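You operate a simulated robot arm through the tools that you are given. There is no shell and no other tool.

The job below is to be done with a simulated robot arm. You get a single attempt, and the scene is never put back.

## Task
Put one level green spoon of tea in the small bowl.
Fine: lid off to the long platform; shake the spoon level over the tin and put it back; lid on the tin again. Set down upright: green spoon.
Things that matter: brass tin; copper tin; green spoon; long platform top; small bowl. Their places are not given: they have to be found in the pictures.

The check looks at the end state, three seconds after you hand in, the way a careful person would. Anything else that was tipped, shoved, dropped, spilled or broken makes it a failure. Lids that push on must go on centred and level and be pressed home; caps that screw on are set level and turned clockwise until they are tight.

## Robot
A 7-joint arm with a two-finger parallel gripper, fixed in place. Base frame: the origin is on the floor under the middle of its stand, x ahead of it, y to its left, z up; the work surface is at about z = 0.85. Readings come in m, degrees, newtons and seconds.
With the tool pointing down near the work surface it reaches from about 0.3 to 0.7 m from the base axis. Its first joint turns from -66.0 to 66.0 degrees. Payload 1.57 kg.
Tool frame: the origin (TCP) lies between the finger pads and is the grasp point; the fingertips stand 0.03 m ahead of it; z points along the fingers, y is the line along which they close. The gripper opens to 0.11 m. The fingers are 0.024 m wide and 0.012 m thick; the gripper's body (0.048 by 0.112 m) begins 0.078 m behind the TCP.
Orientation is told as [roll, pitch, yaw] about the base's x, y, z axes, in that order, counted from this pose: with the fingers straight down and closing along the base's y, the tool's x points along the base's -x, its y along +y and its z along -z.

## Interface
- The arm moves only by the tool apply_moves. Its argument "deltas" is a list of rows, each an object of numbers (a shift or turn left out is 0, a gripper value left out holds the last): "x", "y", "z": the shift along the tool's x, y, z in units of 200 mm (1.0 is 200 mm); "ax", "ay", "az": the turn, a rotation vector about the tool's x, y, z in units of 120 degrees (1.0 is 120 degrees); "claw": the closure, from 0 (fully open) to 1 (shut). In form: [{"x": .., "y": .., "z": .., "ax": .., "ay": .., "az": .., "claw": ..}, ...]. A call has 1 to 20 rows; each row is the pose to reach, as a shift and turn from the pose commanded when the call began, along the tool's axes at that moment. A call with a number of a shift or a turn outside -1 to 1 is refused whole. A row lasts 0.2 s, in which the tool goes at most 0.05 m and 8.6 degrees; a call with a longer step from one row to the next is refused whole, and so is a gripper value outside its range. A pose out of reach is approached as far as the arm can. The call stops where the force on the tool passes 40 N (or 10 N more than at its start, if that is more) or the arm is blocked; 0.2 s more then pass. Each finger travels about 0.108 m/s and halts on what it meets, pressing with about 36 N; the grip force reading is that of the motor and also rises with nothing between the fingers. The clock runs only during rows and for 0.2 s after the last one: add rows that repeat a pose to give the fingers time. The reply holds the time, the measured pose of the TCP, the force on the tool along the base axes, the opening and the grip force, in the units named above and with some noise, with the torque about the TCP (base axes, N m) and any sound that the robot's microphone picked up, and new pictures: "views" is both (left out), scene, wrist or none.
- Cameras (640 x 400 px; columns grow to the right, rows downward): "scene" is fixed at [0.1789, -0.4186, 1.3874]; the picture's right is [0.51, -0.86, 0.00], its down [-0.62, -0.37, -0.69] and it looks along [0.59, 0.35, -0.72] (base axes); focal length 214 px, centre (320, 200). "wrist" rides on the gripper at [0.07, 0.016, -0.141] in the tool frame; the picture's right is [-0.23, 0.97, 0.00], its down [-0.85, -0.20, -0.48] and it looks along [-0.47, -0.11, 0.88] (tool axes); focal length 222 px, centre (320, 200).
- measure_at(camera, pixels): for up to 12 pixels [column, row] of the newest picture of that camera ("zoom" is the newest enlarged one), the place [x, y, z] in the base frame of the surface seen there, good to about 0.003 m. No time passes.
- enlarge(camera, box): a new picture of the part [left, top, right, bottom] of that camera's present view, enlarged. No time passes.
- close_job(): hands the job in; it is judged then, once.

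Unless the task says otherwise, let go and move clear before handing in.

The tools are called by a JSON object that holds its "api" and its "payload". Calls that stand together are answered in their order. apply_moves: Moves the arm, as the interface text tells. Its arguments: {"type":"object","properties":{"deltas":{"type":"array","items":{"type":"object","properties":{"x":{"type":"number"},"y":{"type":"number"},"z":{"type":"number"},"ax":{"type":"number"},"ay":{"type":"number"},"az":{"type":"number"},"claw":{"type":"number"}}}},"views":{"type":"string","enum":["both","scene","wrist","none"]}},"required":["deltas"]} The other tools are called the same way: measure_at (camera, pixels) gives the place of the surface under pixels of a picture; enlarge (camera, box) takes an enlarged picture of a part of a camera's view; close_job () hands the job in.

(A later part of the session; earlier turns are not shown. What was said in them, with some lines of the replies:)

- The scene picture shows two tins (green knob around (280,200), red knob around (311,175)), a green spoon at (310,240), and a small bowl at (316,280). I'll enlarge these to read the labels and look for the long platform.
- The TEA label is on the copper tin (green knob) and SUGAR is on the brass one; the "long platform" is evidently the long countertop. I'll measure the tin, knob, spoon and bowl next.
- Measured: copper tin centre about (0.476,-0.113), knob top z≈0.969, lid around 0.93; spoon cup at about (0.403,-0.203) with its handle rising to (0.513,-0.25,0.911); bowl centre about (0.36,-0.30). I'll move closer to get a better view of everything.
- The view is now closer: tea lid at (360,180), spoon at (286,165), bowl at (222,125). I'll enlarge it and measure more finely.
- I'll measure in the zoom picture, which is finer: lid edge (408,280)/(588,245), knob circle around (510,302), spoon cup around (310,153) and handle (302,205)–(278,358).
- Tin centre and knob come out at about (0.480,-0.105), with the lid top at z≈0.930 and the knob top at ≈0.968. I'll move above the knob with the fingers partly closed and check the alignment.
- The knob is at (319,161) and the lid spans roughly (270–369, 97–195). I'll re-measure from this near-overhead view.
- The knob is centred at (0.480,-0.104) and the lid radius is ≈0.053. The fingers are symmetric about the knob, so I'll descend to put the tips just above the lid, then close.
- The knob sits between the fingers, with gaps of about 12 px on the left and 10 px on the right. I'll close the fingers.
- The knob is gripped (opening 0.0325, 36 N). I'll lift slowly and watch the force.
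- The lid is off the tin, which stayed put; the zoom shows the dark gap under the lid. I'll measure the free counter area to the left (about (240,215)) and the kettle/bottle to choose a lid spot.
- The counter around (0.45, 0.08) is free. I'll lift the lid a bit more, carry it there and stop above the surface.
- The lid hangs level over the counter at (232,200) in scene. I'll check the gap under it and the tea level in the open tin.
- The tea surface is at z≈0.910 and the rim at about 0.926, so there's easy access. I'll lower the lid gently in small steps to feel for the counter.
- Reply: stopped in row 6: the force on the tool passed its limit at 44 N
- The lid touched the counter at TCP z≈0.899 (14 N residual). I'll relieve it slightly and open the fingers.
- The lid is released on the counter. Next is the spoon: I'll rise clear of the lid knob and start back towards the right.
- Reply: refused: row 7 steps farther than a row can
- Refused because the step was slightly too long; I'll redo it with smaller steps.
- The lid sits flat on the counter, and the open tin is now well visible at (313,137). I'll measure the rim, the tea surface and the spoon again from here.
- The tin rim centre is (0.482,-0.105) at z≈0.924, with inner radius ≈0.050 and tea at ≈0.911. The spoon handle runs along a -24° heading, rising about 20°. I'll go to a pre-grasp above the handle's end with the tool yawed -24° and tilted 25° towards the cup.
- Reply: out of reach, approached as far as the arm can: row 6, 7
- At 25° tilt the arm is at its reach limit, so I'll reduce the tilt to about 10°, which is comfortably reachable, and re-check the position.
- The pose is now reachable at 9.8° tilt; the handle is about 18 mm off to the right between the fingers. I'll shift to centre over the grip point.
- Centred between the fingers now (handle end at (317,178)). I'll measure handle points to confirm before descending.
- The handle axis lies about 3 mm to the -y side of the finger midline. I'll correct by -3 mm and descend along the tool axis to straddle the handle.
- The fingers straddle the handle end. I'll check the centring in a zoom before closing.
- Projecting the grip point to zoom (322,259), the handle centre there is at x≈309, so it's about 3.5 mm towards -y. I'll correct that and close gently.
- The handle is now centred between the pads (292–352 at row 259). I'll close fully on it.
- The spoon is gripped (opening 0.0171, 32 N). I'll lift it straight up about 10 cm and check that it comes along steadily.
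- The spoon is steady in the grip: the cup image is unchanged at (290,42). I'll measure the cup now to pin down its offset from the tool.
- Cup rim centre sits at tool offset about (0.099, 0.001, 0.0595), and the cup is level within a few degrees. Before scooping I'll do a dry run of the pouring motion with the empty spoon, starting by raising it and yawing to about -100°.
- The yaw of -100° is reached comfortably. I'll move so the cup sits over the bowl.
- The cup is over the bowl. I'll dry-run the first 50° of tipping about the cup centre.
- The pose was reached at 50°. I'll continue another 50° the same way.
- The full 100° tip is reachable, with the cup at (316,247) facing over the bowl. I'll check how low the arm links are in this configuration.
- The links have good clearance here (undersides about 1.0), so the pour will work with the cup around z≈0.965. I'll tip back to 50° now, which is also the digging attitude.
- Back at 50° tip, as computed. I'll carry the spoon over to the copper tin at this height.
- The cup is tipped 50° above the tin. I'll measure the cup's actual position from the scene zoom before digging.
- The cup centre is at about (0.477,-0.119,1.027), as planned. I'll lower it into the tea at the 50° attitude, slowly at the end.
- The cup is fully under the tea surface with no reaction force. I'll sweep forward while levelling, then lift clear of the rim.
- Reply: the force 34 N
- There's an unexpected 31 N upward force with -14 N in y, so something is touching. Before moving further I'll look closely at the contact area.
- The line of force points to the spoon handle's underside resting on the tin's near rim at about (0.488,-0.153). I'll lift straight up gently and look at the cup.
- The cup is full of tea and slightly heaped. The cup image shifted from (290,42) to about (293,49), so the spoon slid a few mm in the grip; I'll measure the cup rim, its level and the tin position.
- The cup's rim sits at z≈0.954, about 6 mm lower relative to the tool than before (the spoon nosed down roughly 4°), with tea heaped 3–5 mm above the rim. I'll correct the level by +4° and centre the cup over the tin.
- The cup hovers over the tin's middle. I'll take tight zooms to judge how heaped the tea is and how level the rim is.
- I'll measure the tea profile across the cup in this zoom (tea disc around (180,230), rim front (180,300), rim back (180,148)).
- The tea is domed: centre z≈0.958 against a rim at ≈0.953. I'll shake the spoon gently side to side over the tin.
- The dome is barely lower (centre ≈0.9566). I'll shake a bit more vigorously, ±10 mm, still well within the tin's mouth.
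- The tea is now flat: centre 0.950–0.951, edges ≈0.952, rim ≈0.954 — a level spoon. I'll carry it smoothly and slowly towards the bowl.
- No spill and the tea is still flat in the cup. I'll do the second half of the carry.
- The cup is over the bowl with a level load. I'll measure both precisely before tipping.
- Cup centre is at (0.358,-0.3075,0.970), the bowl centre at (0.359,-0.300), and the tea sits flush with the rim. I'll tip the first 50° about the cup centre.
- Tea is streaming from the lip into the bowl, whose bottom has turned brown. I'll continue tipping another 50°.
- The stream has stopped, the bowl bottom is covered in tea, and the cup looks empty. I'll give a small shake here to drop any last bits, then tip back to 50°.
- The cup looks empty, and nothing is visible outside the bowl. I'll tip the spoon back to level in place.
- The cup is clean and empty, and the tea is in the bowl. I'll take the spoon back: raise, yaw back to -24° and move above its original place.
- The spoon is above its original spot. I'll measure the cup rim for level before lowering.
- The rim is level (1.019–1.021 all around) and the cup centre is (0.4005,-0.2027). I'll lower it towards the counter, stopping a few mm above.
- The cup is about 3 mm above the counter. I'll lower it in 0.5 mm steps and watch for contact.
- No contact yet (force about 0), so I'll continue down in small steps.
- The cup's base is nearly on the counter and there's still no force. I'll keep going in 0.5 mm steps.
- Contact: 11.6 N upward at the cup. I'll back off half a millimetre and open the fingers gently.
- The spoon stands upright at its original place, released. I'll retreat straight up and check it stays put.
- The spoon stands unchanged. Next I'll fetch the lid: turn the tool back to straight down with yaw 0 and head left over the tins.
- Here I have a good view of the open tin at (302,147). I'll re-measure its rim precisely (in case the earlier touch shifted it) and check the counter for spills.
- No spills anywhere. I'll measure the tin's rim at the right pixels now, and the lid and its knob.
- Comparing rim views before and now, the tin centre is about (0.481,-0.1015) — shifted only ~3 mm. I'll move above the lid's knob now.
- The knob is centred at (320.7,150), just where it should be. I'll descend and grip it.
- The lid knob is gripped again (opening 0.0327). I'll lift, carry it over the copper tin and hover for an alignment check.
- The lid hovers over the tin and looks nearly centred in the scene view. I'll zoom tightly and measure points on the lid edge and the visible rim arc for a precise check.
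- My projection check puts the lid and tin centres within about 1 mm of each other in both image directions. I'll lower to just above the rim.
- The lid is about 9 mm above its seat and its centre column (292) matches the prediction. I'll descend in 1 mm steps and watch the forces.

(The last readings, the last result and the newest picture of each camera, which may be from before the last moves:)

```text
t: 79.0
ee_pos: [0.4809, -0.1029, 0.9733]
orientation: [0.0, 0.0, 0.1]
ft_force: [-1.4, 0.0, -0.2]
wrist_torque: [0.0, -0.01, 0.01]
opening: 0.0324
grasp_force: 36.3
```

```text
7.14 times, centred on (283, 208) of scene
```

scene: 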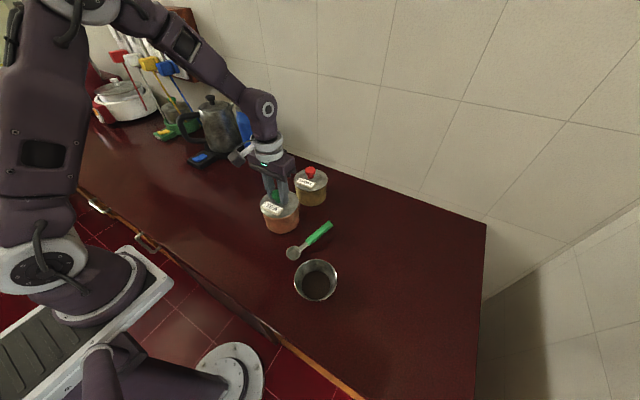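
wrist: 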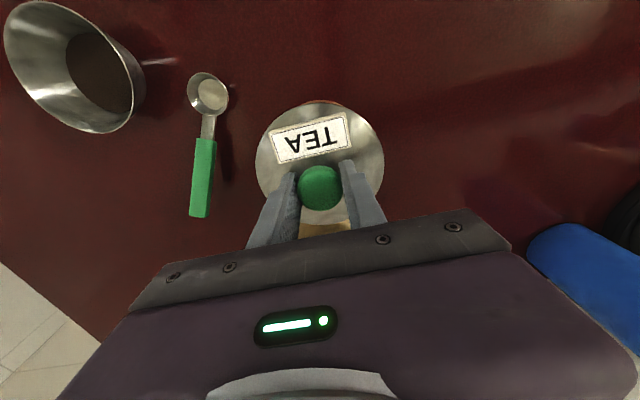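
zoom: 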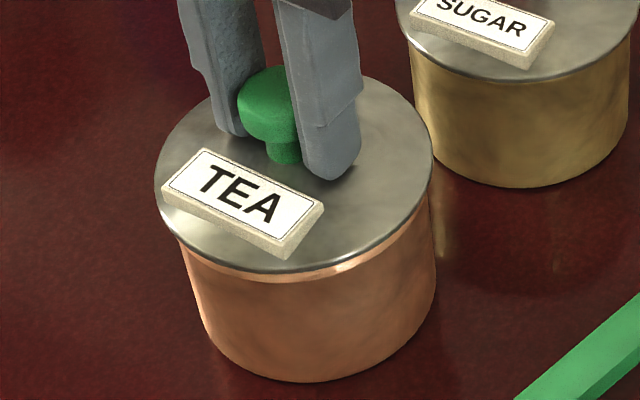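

No resistance so far at z=0.9733; the lid's plug is entering the rim. About 3 mm remain to the seat, so I'll continue in 0.5 mm steps.

{"api": "apply_moves", "payload": {"deltas": [{"z": 0.0025}, {"z": 0.005}, {"z": 0.0075}, {"z": 0.0075}], "views": "none"}}

```text
t: 80.0
ee_pos: [0.4815, -0.1025, 0.9728]
orientation: [0.1, 0.0, 0.0]
ft_force: [-0.6, 0.0, -1.1]
wrist_torque: [0.03, 0.01, -0.01]
opening: 0.0326
grasp_force: 36.0
```

{"api": "apply_moves", "payload": {"deltas": [{"z": 0.0025}, {"z": 0.005}, {"z": 0.0075}, {"z": 0.0075}], "views": "scene"}}

{"api": "enlarge", "payload": {"camera": "scene", "box": [258, 180, 308, 236]}}

```text
t: 81.0
ee_pos: [0.4802, -0.1024, 0.9708]
orientation: [0.0, 0.0, -0.2]
ft_force: [0.7, -0.3, -0.2]
wrist_torque: [-0.01, -0.01, 0.0]
opening: 0.0327
grasp_force: 35.9
```

scene: 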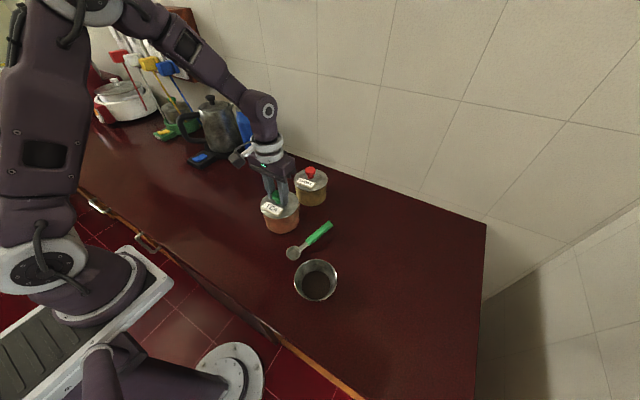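

```text
7.14 times, centred on (283, 208) of scene
```

zoom: 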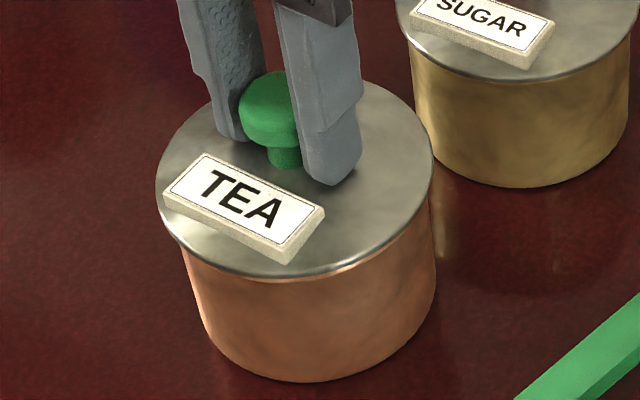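

The lid is visually nearly seated and there's still no force. I'll continue gently down until it seats.

{"api": "apply_moves", "payload": {"deltas": [{"z": 0.0025}, {"z": 0.005}, {"z": 0.005}], "views": "none"}}

```text
t: 81.8
ee_pos: [0.4811, -0.1037, 0.9689]
orientation: [0.0, 0.0, -0.1]
ft_force: [-0.4, -0.2, 0.2]
wrist_torque: [0.01, 0.01, 0.0]
opening: 0.0328
grasp_force: 35.7
```

Still no reaction at a reading of z≈0.969–0.970. I'll continue in half-millimetre steps.

{"api": "apply_moves", "payload": {"deltas": [{"z": 0.0025}, {"z": 0.005}, {"z": 0.005}], "views": "none"}}

```text
t: 82.7
ee_pos: [0.4807, -0.1017, 0.9675]
orientation: [0.0, 0.0, 0.0]
ft_force: [0.2, -0.5, -1.5]
wrist_torque: [-0.01, -0.01, -0.01]
opening: 0.0326
grasp_force: 36.1
```

No force yet at 0.9675 — the lid probably slid up in the grip by a few mm when it touched the counter earlier. I'll look at the gap and keep lowering carefully.

{"api": "apply_moves", "payload": {"deltas": [{"z": 0.0025}, {"z": 0.005}, {"z": 0.005}], "views": "scene"}}

{"api": "enlarge", "payload": {"camera": "scene", "box": [258, 180, 308, 236]}}

```text
t: 83.5
ee_pos: [0.4807, -0.1034, 0.967]
orientation: [0.0, -0.1, 0.0]
ft_force: [0.3, 0.2, 0.3]
wrist_torque: [-0.01, 0.03, -0.03]
opening: 0.0327
grasp_force: 35.9
```

scene: 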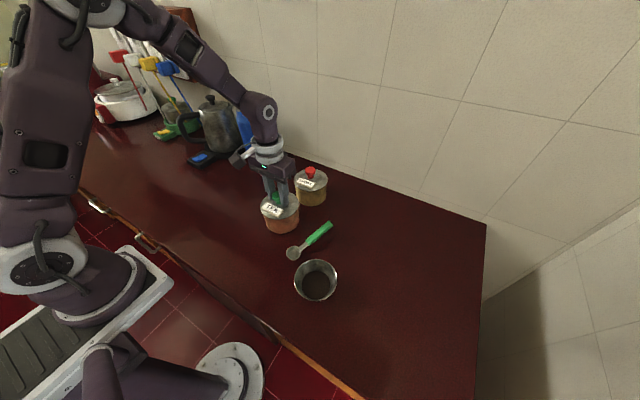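

```text
7.14 times, centred on (283, 208) of scene
```

zoom: 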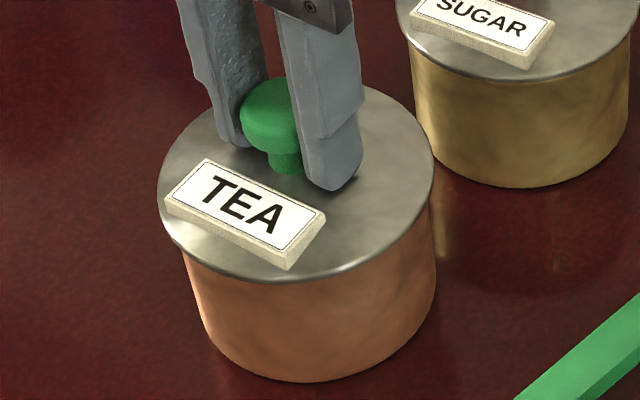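

The lid's front lower edge (y≈281) now coincides with where the rim was. I'll continue until I feel the seat.

{"api": "apply_moves", "payload": {"deltas": [{"z": 0.0025}, {"z": 0.005}], "views": "none"}}

```text
t: 84.0
ee_pos: [0.4814, -0.103, 0.9677]
orientation: [0.0, -0.1, 0.0]
ft_force: [-0.6, 2.9, 17.2]
wrist_torque: [0.07, 0.38, -0.02]
opening: 0.0329
grasp_force: 35.9
```

Contact: 17 N upward, resultant slightly to the base side. I'll check the lid's level by measuring its top surface around the edge.

{"api": "enlarge", "payload": {"camera": "scene", "box": [258, 180, 308, 236]}}

{"api": "measure_at", "payload": {"camera": "zoom", "pixels": [[175, 170], [170, 215], [230, 255], [300, 272], [370, 245], [415, 205], [425, 160], [400, 110], [370, 95], [210, 130], [350, 230], [400, 160]]}}

{"api": "enlarge", "payload": {"camera": "wrist", "box": [240, 80, 400, 240]}}

{"api": "measure_at", "payload": {"camera": "zoom", "pixels": [[170, 200], [200, 120], [260, 70], [330, 62], [400, 85], [450, 130], [475, 200], [460, 270], [300, 350], [180, 250], [430, 200], [300, 75]]}}

```text
7.14 times, centred on (283, 208) of scene
```

zoom: 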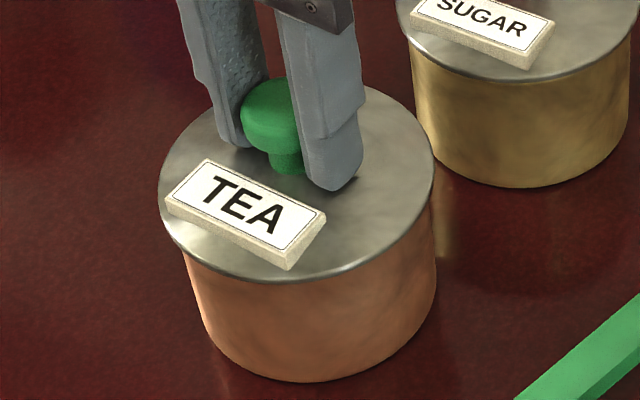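

```text
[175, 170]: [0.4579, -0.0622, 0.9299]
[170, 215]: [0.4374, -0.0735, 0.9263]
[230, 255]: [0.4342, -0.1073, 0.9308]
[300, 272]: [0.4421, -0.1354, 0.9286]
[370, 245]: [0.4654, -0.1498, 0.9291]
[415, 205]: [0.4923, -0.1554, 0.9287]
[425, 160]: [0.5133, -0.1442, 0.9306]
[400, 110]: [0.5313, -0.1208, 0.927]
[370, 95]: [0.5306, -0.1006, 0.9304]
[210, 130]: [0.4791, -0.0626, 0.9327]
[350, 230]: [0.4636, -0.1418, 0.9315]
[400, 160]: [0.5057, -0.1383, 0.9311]
```

```text
2.50 times, centred on (320, 160) of wrist
```

zoom: 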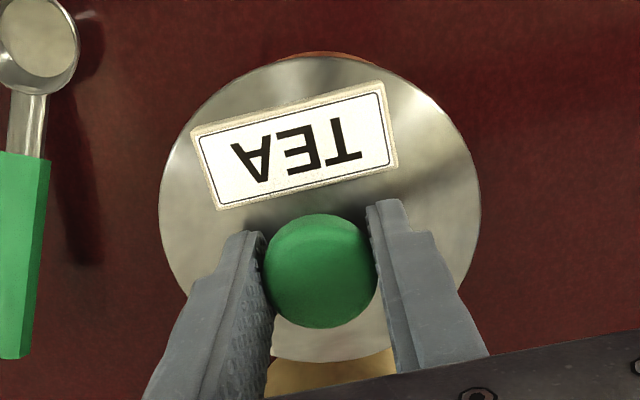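

```text
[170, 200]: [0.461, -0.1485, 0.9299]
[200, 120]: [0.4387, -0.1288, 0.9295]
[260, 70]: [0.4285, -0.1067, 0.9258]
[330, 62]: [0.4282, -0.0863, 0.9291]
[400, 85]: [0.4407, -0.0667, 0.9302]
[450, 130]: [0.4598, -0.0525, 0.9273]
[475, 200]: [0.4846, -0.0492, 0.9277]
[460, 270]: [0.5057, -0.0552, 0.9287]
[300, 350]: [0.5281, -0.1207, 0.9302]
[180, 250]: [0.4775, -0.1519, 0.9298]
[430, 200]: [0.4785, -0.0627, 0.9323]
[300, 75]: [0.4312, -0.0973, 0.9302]
```

The lid top is level at ≈0.929 all around, the same as its original height. I'll press slightly more, then release.

{"api": "apply_moves", "payload": {"deltas": [{"z": 0.002}, {"z": 0.004}, {"z": 0.004}], "views": "none"}}

```text
t: 84.8
ee_pos: [0.4808, -0.1031, 0.9665]
orientation: [0.0, -0.1, 0.0]
ft_force: [-0.8, 4.0, 35.6]
wrist_torque: [0.1, -0.03, 0.02]
opening: 0.0326
grasp_force: 35.9
```

35.6 N of seating force and the torque has gone to zero — the lid is seated flat all around. I'll ease off and open the fingers.

{"api": "apply_moves", "payload": {"deltas": [{"z": -0.003}, {"z": -0.004}, {"z": -0.004, "claw": 0.75}, {"z": -0.004, "claw": 0.68}, {"z": -0.004, "claw": 0.6}, {"z": -0.004, "claw": 0.5}, {"z": -0.004, "claw": 0.5}], "views": "both"}}

{"api": "enlarge", "payload": {"camera": "scene", "box": [258, 180, 308, 236]}}

```text
t: 86.5
ee_pos: [0.4816, -0.103, 0.9667]
orientation: [0.0, 0.1, 0.0]
ft_force: [0.2, 0.0, 0.1]
wrist_torque: [-0.05, 0.02, 0.02]
opening: 0.0551
grasp_force: 0.1
```

scene: 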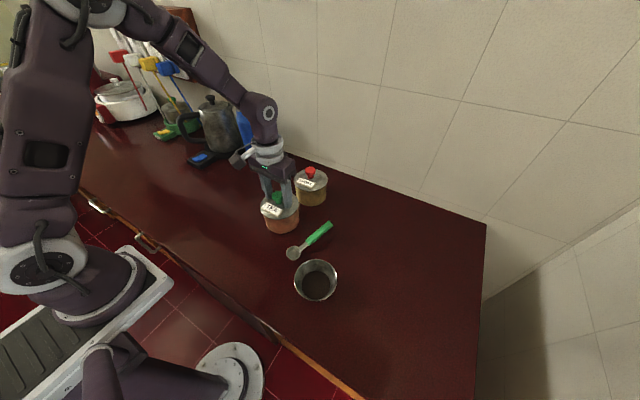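
wrist: 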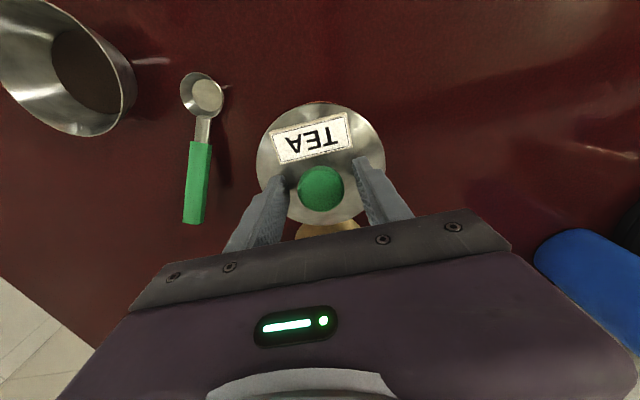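

```text
7.14 times, centred on (283, 208) of scene
```

zoom: 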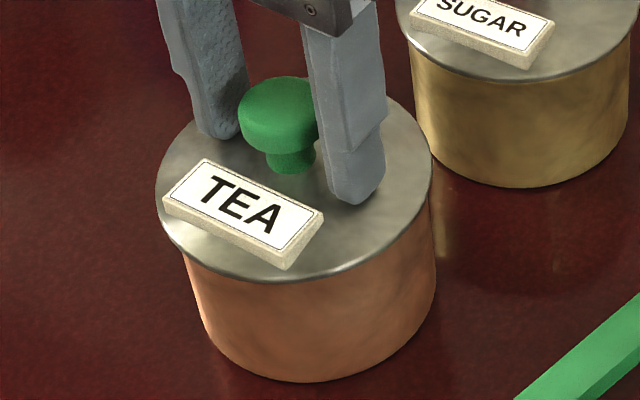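

Released; the lid sits flat. I'll rise, view it from above and then press it home from the top with closed fingers.

{"api": "apply_moves", "payload": {"deltas": [{"z": -0.1}, {"z": -0.3}, {"z": -0.35}, {"z": -0.35, "claw": 0.5}], "views": "both"}}

{"api": "enlarge", "payload": {"camera": "scene", "box": [258, 180, 308, 236]}}

{"api": "enlarge", "payload": {"camera": "wrist", "box": [250, 80, 390, 210]}}

```text
t: 87.5
ee_pos: [0.4811, -0.1041, 1.0361]
orientation: [-0.1, 0.1, 0.0]
ft_force: [0.4, 0.3, 0.4]
wrist_torque: [0.01, 0.02, 0.0]
opening: 0.055
grasp_force: 0.0
```

scene: 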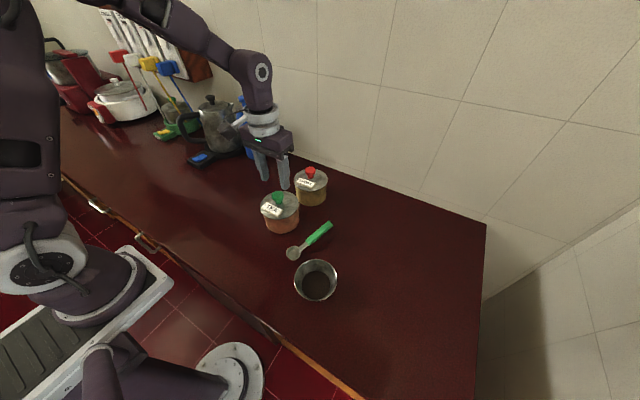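
wrist: 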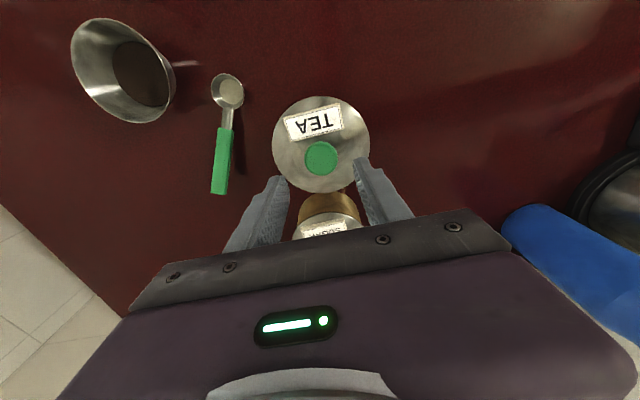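

```text
7.14 times, centred on (283, 208) of scene
```

zoom: 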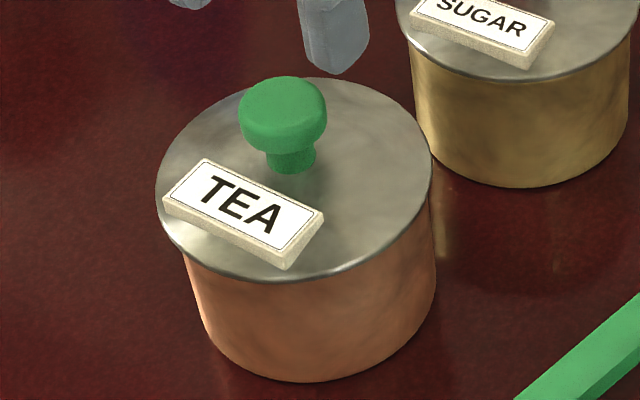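

```text
3.08 times, centred on (320, 145) of wrist
```

zoom: 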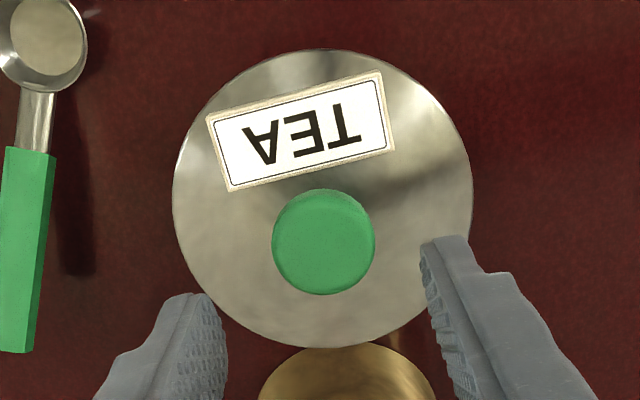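

The lid looks centred and flush. I'll measure its height against the original (≈0.930) and the sugar lid for comparison.

{"api": "measure_at", "payload": {"camera": "zoom", "pixels": [[190, 220], [210, 290], [260, 325], [330, 335], [400, 310], [450, 220], [440, 140], [400, 80], [300, 65], [230, 100], [420, 200], [260, 280]]}}

{"api": "measure_at", "payload": {"camera": "scene", "pixels": [[265, 205], [275, 214], [290, 214], [296, 205], [295, 196], [268, 199], [280, 193], [297, 180], [318, 175], [322, 182], [310, 187], [312, 169]]}}

```text
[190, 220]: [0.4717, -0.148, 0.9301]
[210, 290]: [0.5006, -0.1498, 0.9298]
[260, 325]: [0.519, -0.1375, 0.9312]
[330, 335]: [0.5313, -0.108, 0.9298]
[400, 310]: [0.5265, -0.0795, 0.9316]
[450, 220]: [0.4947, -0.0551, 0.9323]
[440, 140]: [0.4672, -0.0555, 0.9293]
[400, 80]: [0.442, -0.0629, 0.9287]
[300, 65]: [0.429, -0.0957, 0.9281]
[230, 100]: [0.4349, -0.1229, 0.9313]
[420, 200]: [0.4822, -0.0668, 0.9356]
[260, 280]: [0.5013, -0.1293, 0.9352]
```

```text
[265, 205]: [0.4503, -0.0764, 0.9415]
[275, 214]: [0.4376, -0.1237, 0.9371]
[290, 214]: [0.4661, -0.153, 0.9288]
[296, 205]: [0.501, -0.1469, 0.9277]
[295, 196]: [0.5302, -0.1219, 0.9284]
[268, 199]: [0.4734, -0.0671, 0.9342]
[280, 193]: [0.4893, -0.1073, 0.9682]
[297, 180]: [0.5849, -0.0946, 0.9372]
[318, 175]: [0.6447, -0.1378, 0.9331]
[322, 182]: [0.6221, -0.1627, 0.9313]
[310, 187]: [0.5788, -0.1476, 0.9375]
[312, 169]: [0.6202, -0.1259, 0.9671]
```

The lid top is level at ≈0.930 and the knob top at 0.968, both matching the original. To be sure it's home, I'll close the fingers and press gently on the knob top.

{"api": "apply_moves", "payload": {"deltas": [{"claw": 0.7}, {"claw": 0.85}, {"claw": 1.0}, {"claw": 1.0}, {"z": 0.08, "claw": 1.0}, {"z": 0.15, "claw": 1.0}, {"z": 0.165, "claw": 1.0}, {"z": 0.165, "claw": 1.0}], "views": "wrist"}}

```text
t: 89.2
ee_pos: [0.4815, -0.103, 1.0019]
orientation: [0.0, 0.0, 0.0]
ft_force: [0.6, 0.1, -0.4]
wrist_torque: [-0.01, -0.02, 0.0]
opening: 0.0001
grasp_force: 21.8
```

wrist: 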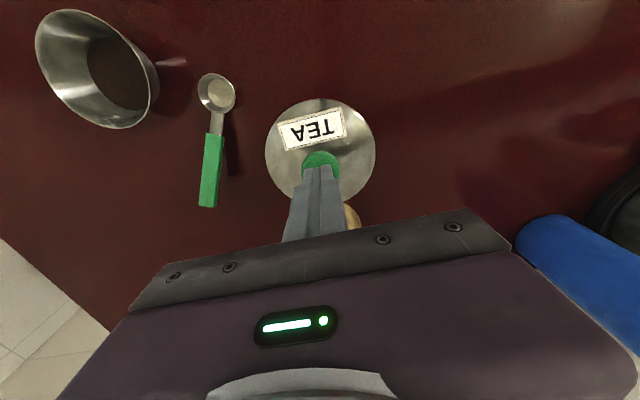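

The closed fingers are centred over the knob, a few mm above it. I'll press down in small steps.

{"api": "apply_moves", "payload": {"deltas": [{"z": 0.005}, {"z": 0.01}, {"z": 0.0125}, {"z": 0.015}, {"z": 0.0175}, {"z": 0.0175}], "views": "none"}}

```text
t: 90.7
ee_pos: [0.4826, -0.1025, 1.0003]
orientation: [0.1, -0.1, 0.0]
ft_force: [0.0, -0.1, 0.2]
wrist_torque: [-0.02, 0.06, 0.0]
opening: 0.0001
grasp_force: 21.5
```

{"api": "apply_moves", "payload": {"deltas": [{"z": 0.0025}, {"z": 0.005}, {"z": 0.0075}, {"z": 0.0075}], "views": "none"}}

```text
t: 91.7
ee_pos: [0.4805, -0.102, 0.9984]
orientation: [0.1, 0.0, 0.0]
ft_force: [0.5, -0.8, 0.3]
wrist_torque: [0.01, 0.03, -0.01]
opening: 0.0
grasp_force: 21.4
```

{"api": "apply_moves", "payload": {"deltas": [{"z": 0.0025}, {"z": 0.005}, {"z": 0.005}], "views": "none"}}

```text
t: 92.5
ee_pos: [0.4821, -0.1046, 0.9977]
orientation: [-0.1, 0.0, -0.1]
ft_force: [-2.6, -0.3, 8.1]
wrist_torque: [-0.05, 0.11, -0.01]
opening: 0.0
grasp_force: 21.4
```

Contact with the knob top at 8 N. I'll press a little more.

{"api": "apply_moves", "payload": {"deltas": [{"z": 0.002}, {"z": 0.004}, {"z": 0.004}], "views": "none"}}

```text
t: 93.2
ee_pos: [0.4819, -0.103, 0.9983]
orientation: [0.0, 0.0, 0.0]
ft_force: [-2.5, 2.5, 26.3]
wrist_torque: [0.1, 0.14, 0.0]
opening: 0.0
grasp_force: 21.0
```

At 26 N the lid doesn't move, so it's home. I'll retreat straight up and clear.

{"api": "apply_moves", "payload": {"deltas": [{"z": -0.02}, {"z": -0.1}, {"z": -0.3}, {"z": -0.5}, {"z": -0.7}, {"z": -0.7}], "views": "both"}}

{"api": "enlarge", "payload": {"camera": "scene", "box": [240, 160, 360, 310]}}

{"api": "enlarge", "payload": {"camera": "wrist", "box": [100, 40, 420, 240]}}

```text
t: 94.7
ee_pos: [0.4812, -0.1022, 1.1398]
orientation: [-0.1, -0.1, 0.0]
ft_force: [0.3, 0.3, -0.8]
wrist_torque: [0.02, -0.04, 0.05]
opening: 0.0001
grasp_force: 21.4
```

scene: 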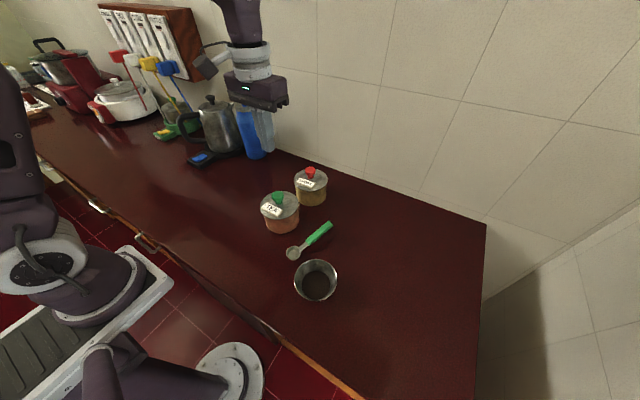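
wrist: 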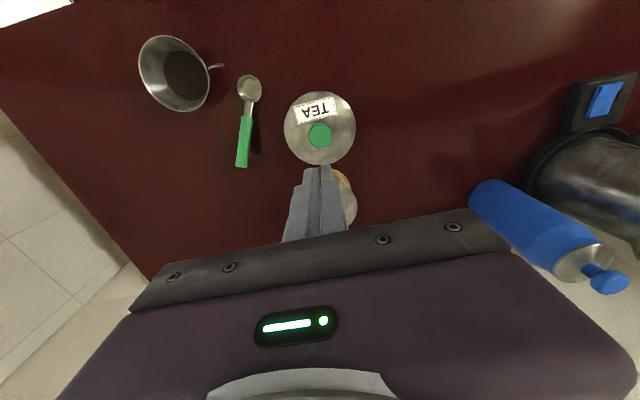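

```text
2.67 times, centred on (300, 235) of scene
```

zoom: 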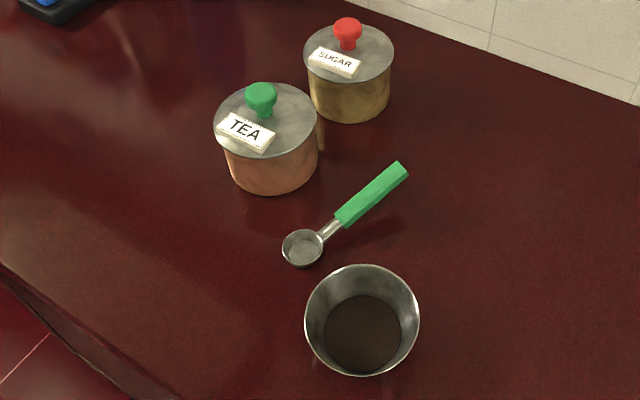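

```text
2.00 times, centred on (260, 140) of wrist
```

zoom: 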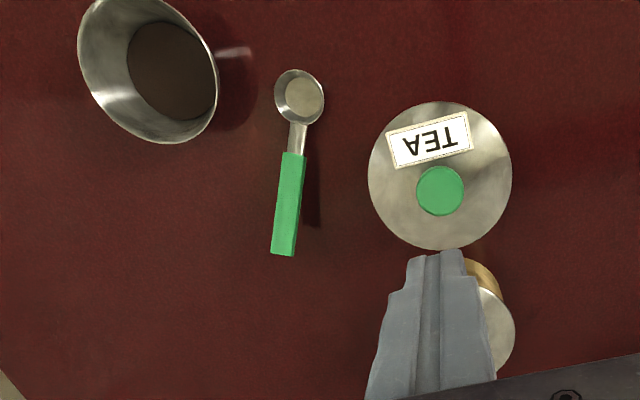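

The final pictures show the lid level and centred on the copper tin, the spoon upright in its original place, and the tea in the bowl. There are no spills, the brass tin is untouched and the arm is clear, so I'm handing in.

{"api": "close_job", "payload": {}}

```text
The job is handed in.
```

I put one level green spoon of tea in the small bowl and handed the job in; I haven't seen the check's result.

- **Lid off:** the lid came off the copper tea tin and rested on the countertop, which I took to be the "long platform", while I scooped.
- **Scoop and level:** I shook the heaped spoon over the tin until the tea was flush with the cup's rim.
- **Pour:** all of the tea went into the small bowl, and the spoon's cup was empty afterwards.
- **Spoon:** it is back in its original place, upright and released.
- **Lid on:** it is on the copper tin again, centred and level. I pressed it with about 36 N by the knob and then about 26 N from above, and it did not move further.

**Tin moved slightly:** while I was scooping, the spoon pressed on the tin with about 31 N, and afterwards the tin measured about 3 mm from where it started. It stayed upright and nothing spilled.

The last pictures showed no tea on the counter and the brass sugar tin undisturbed.
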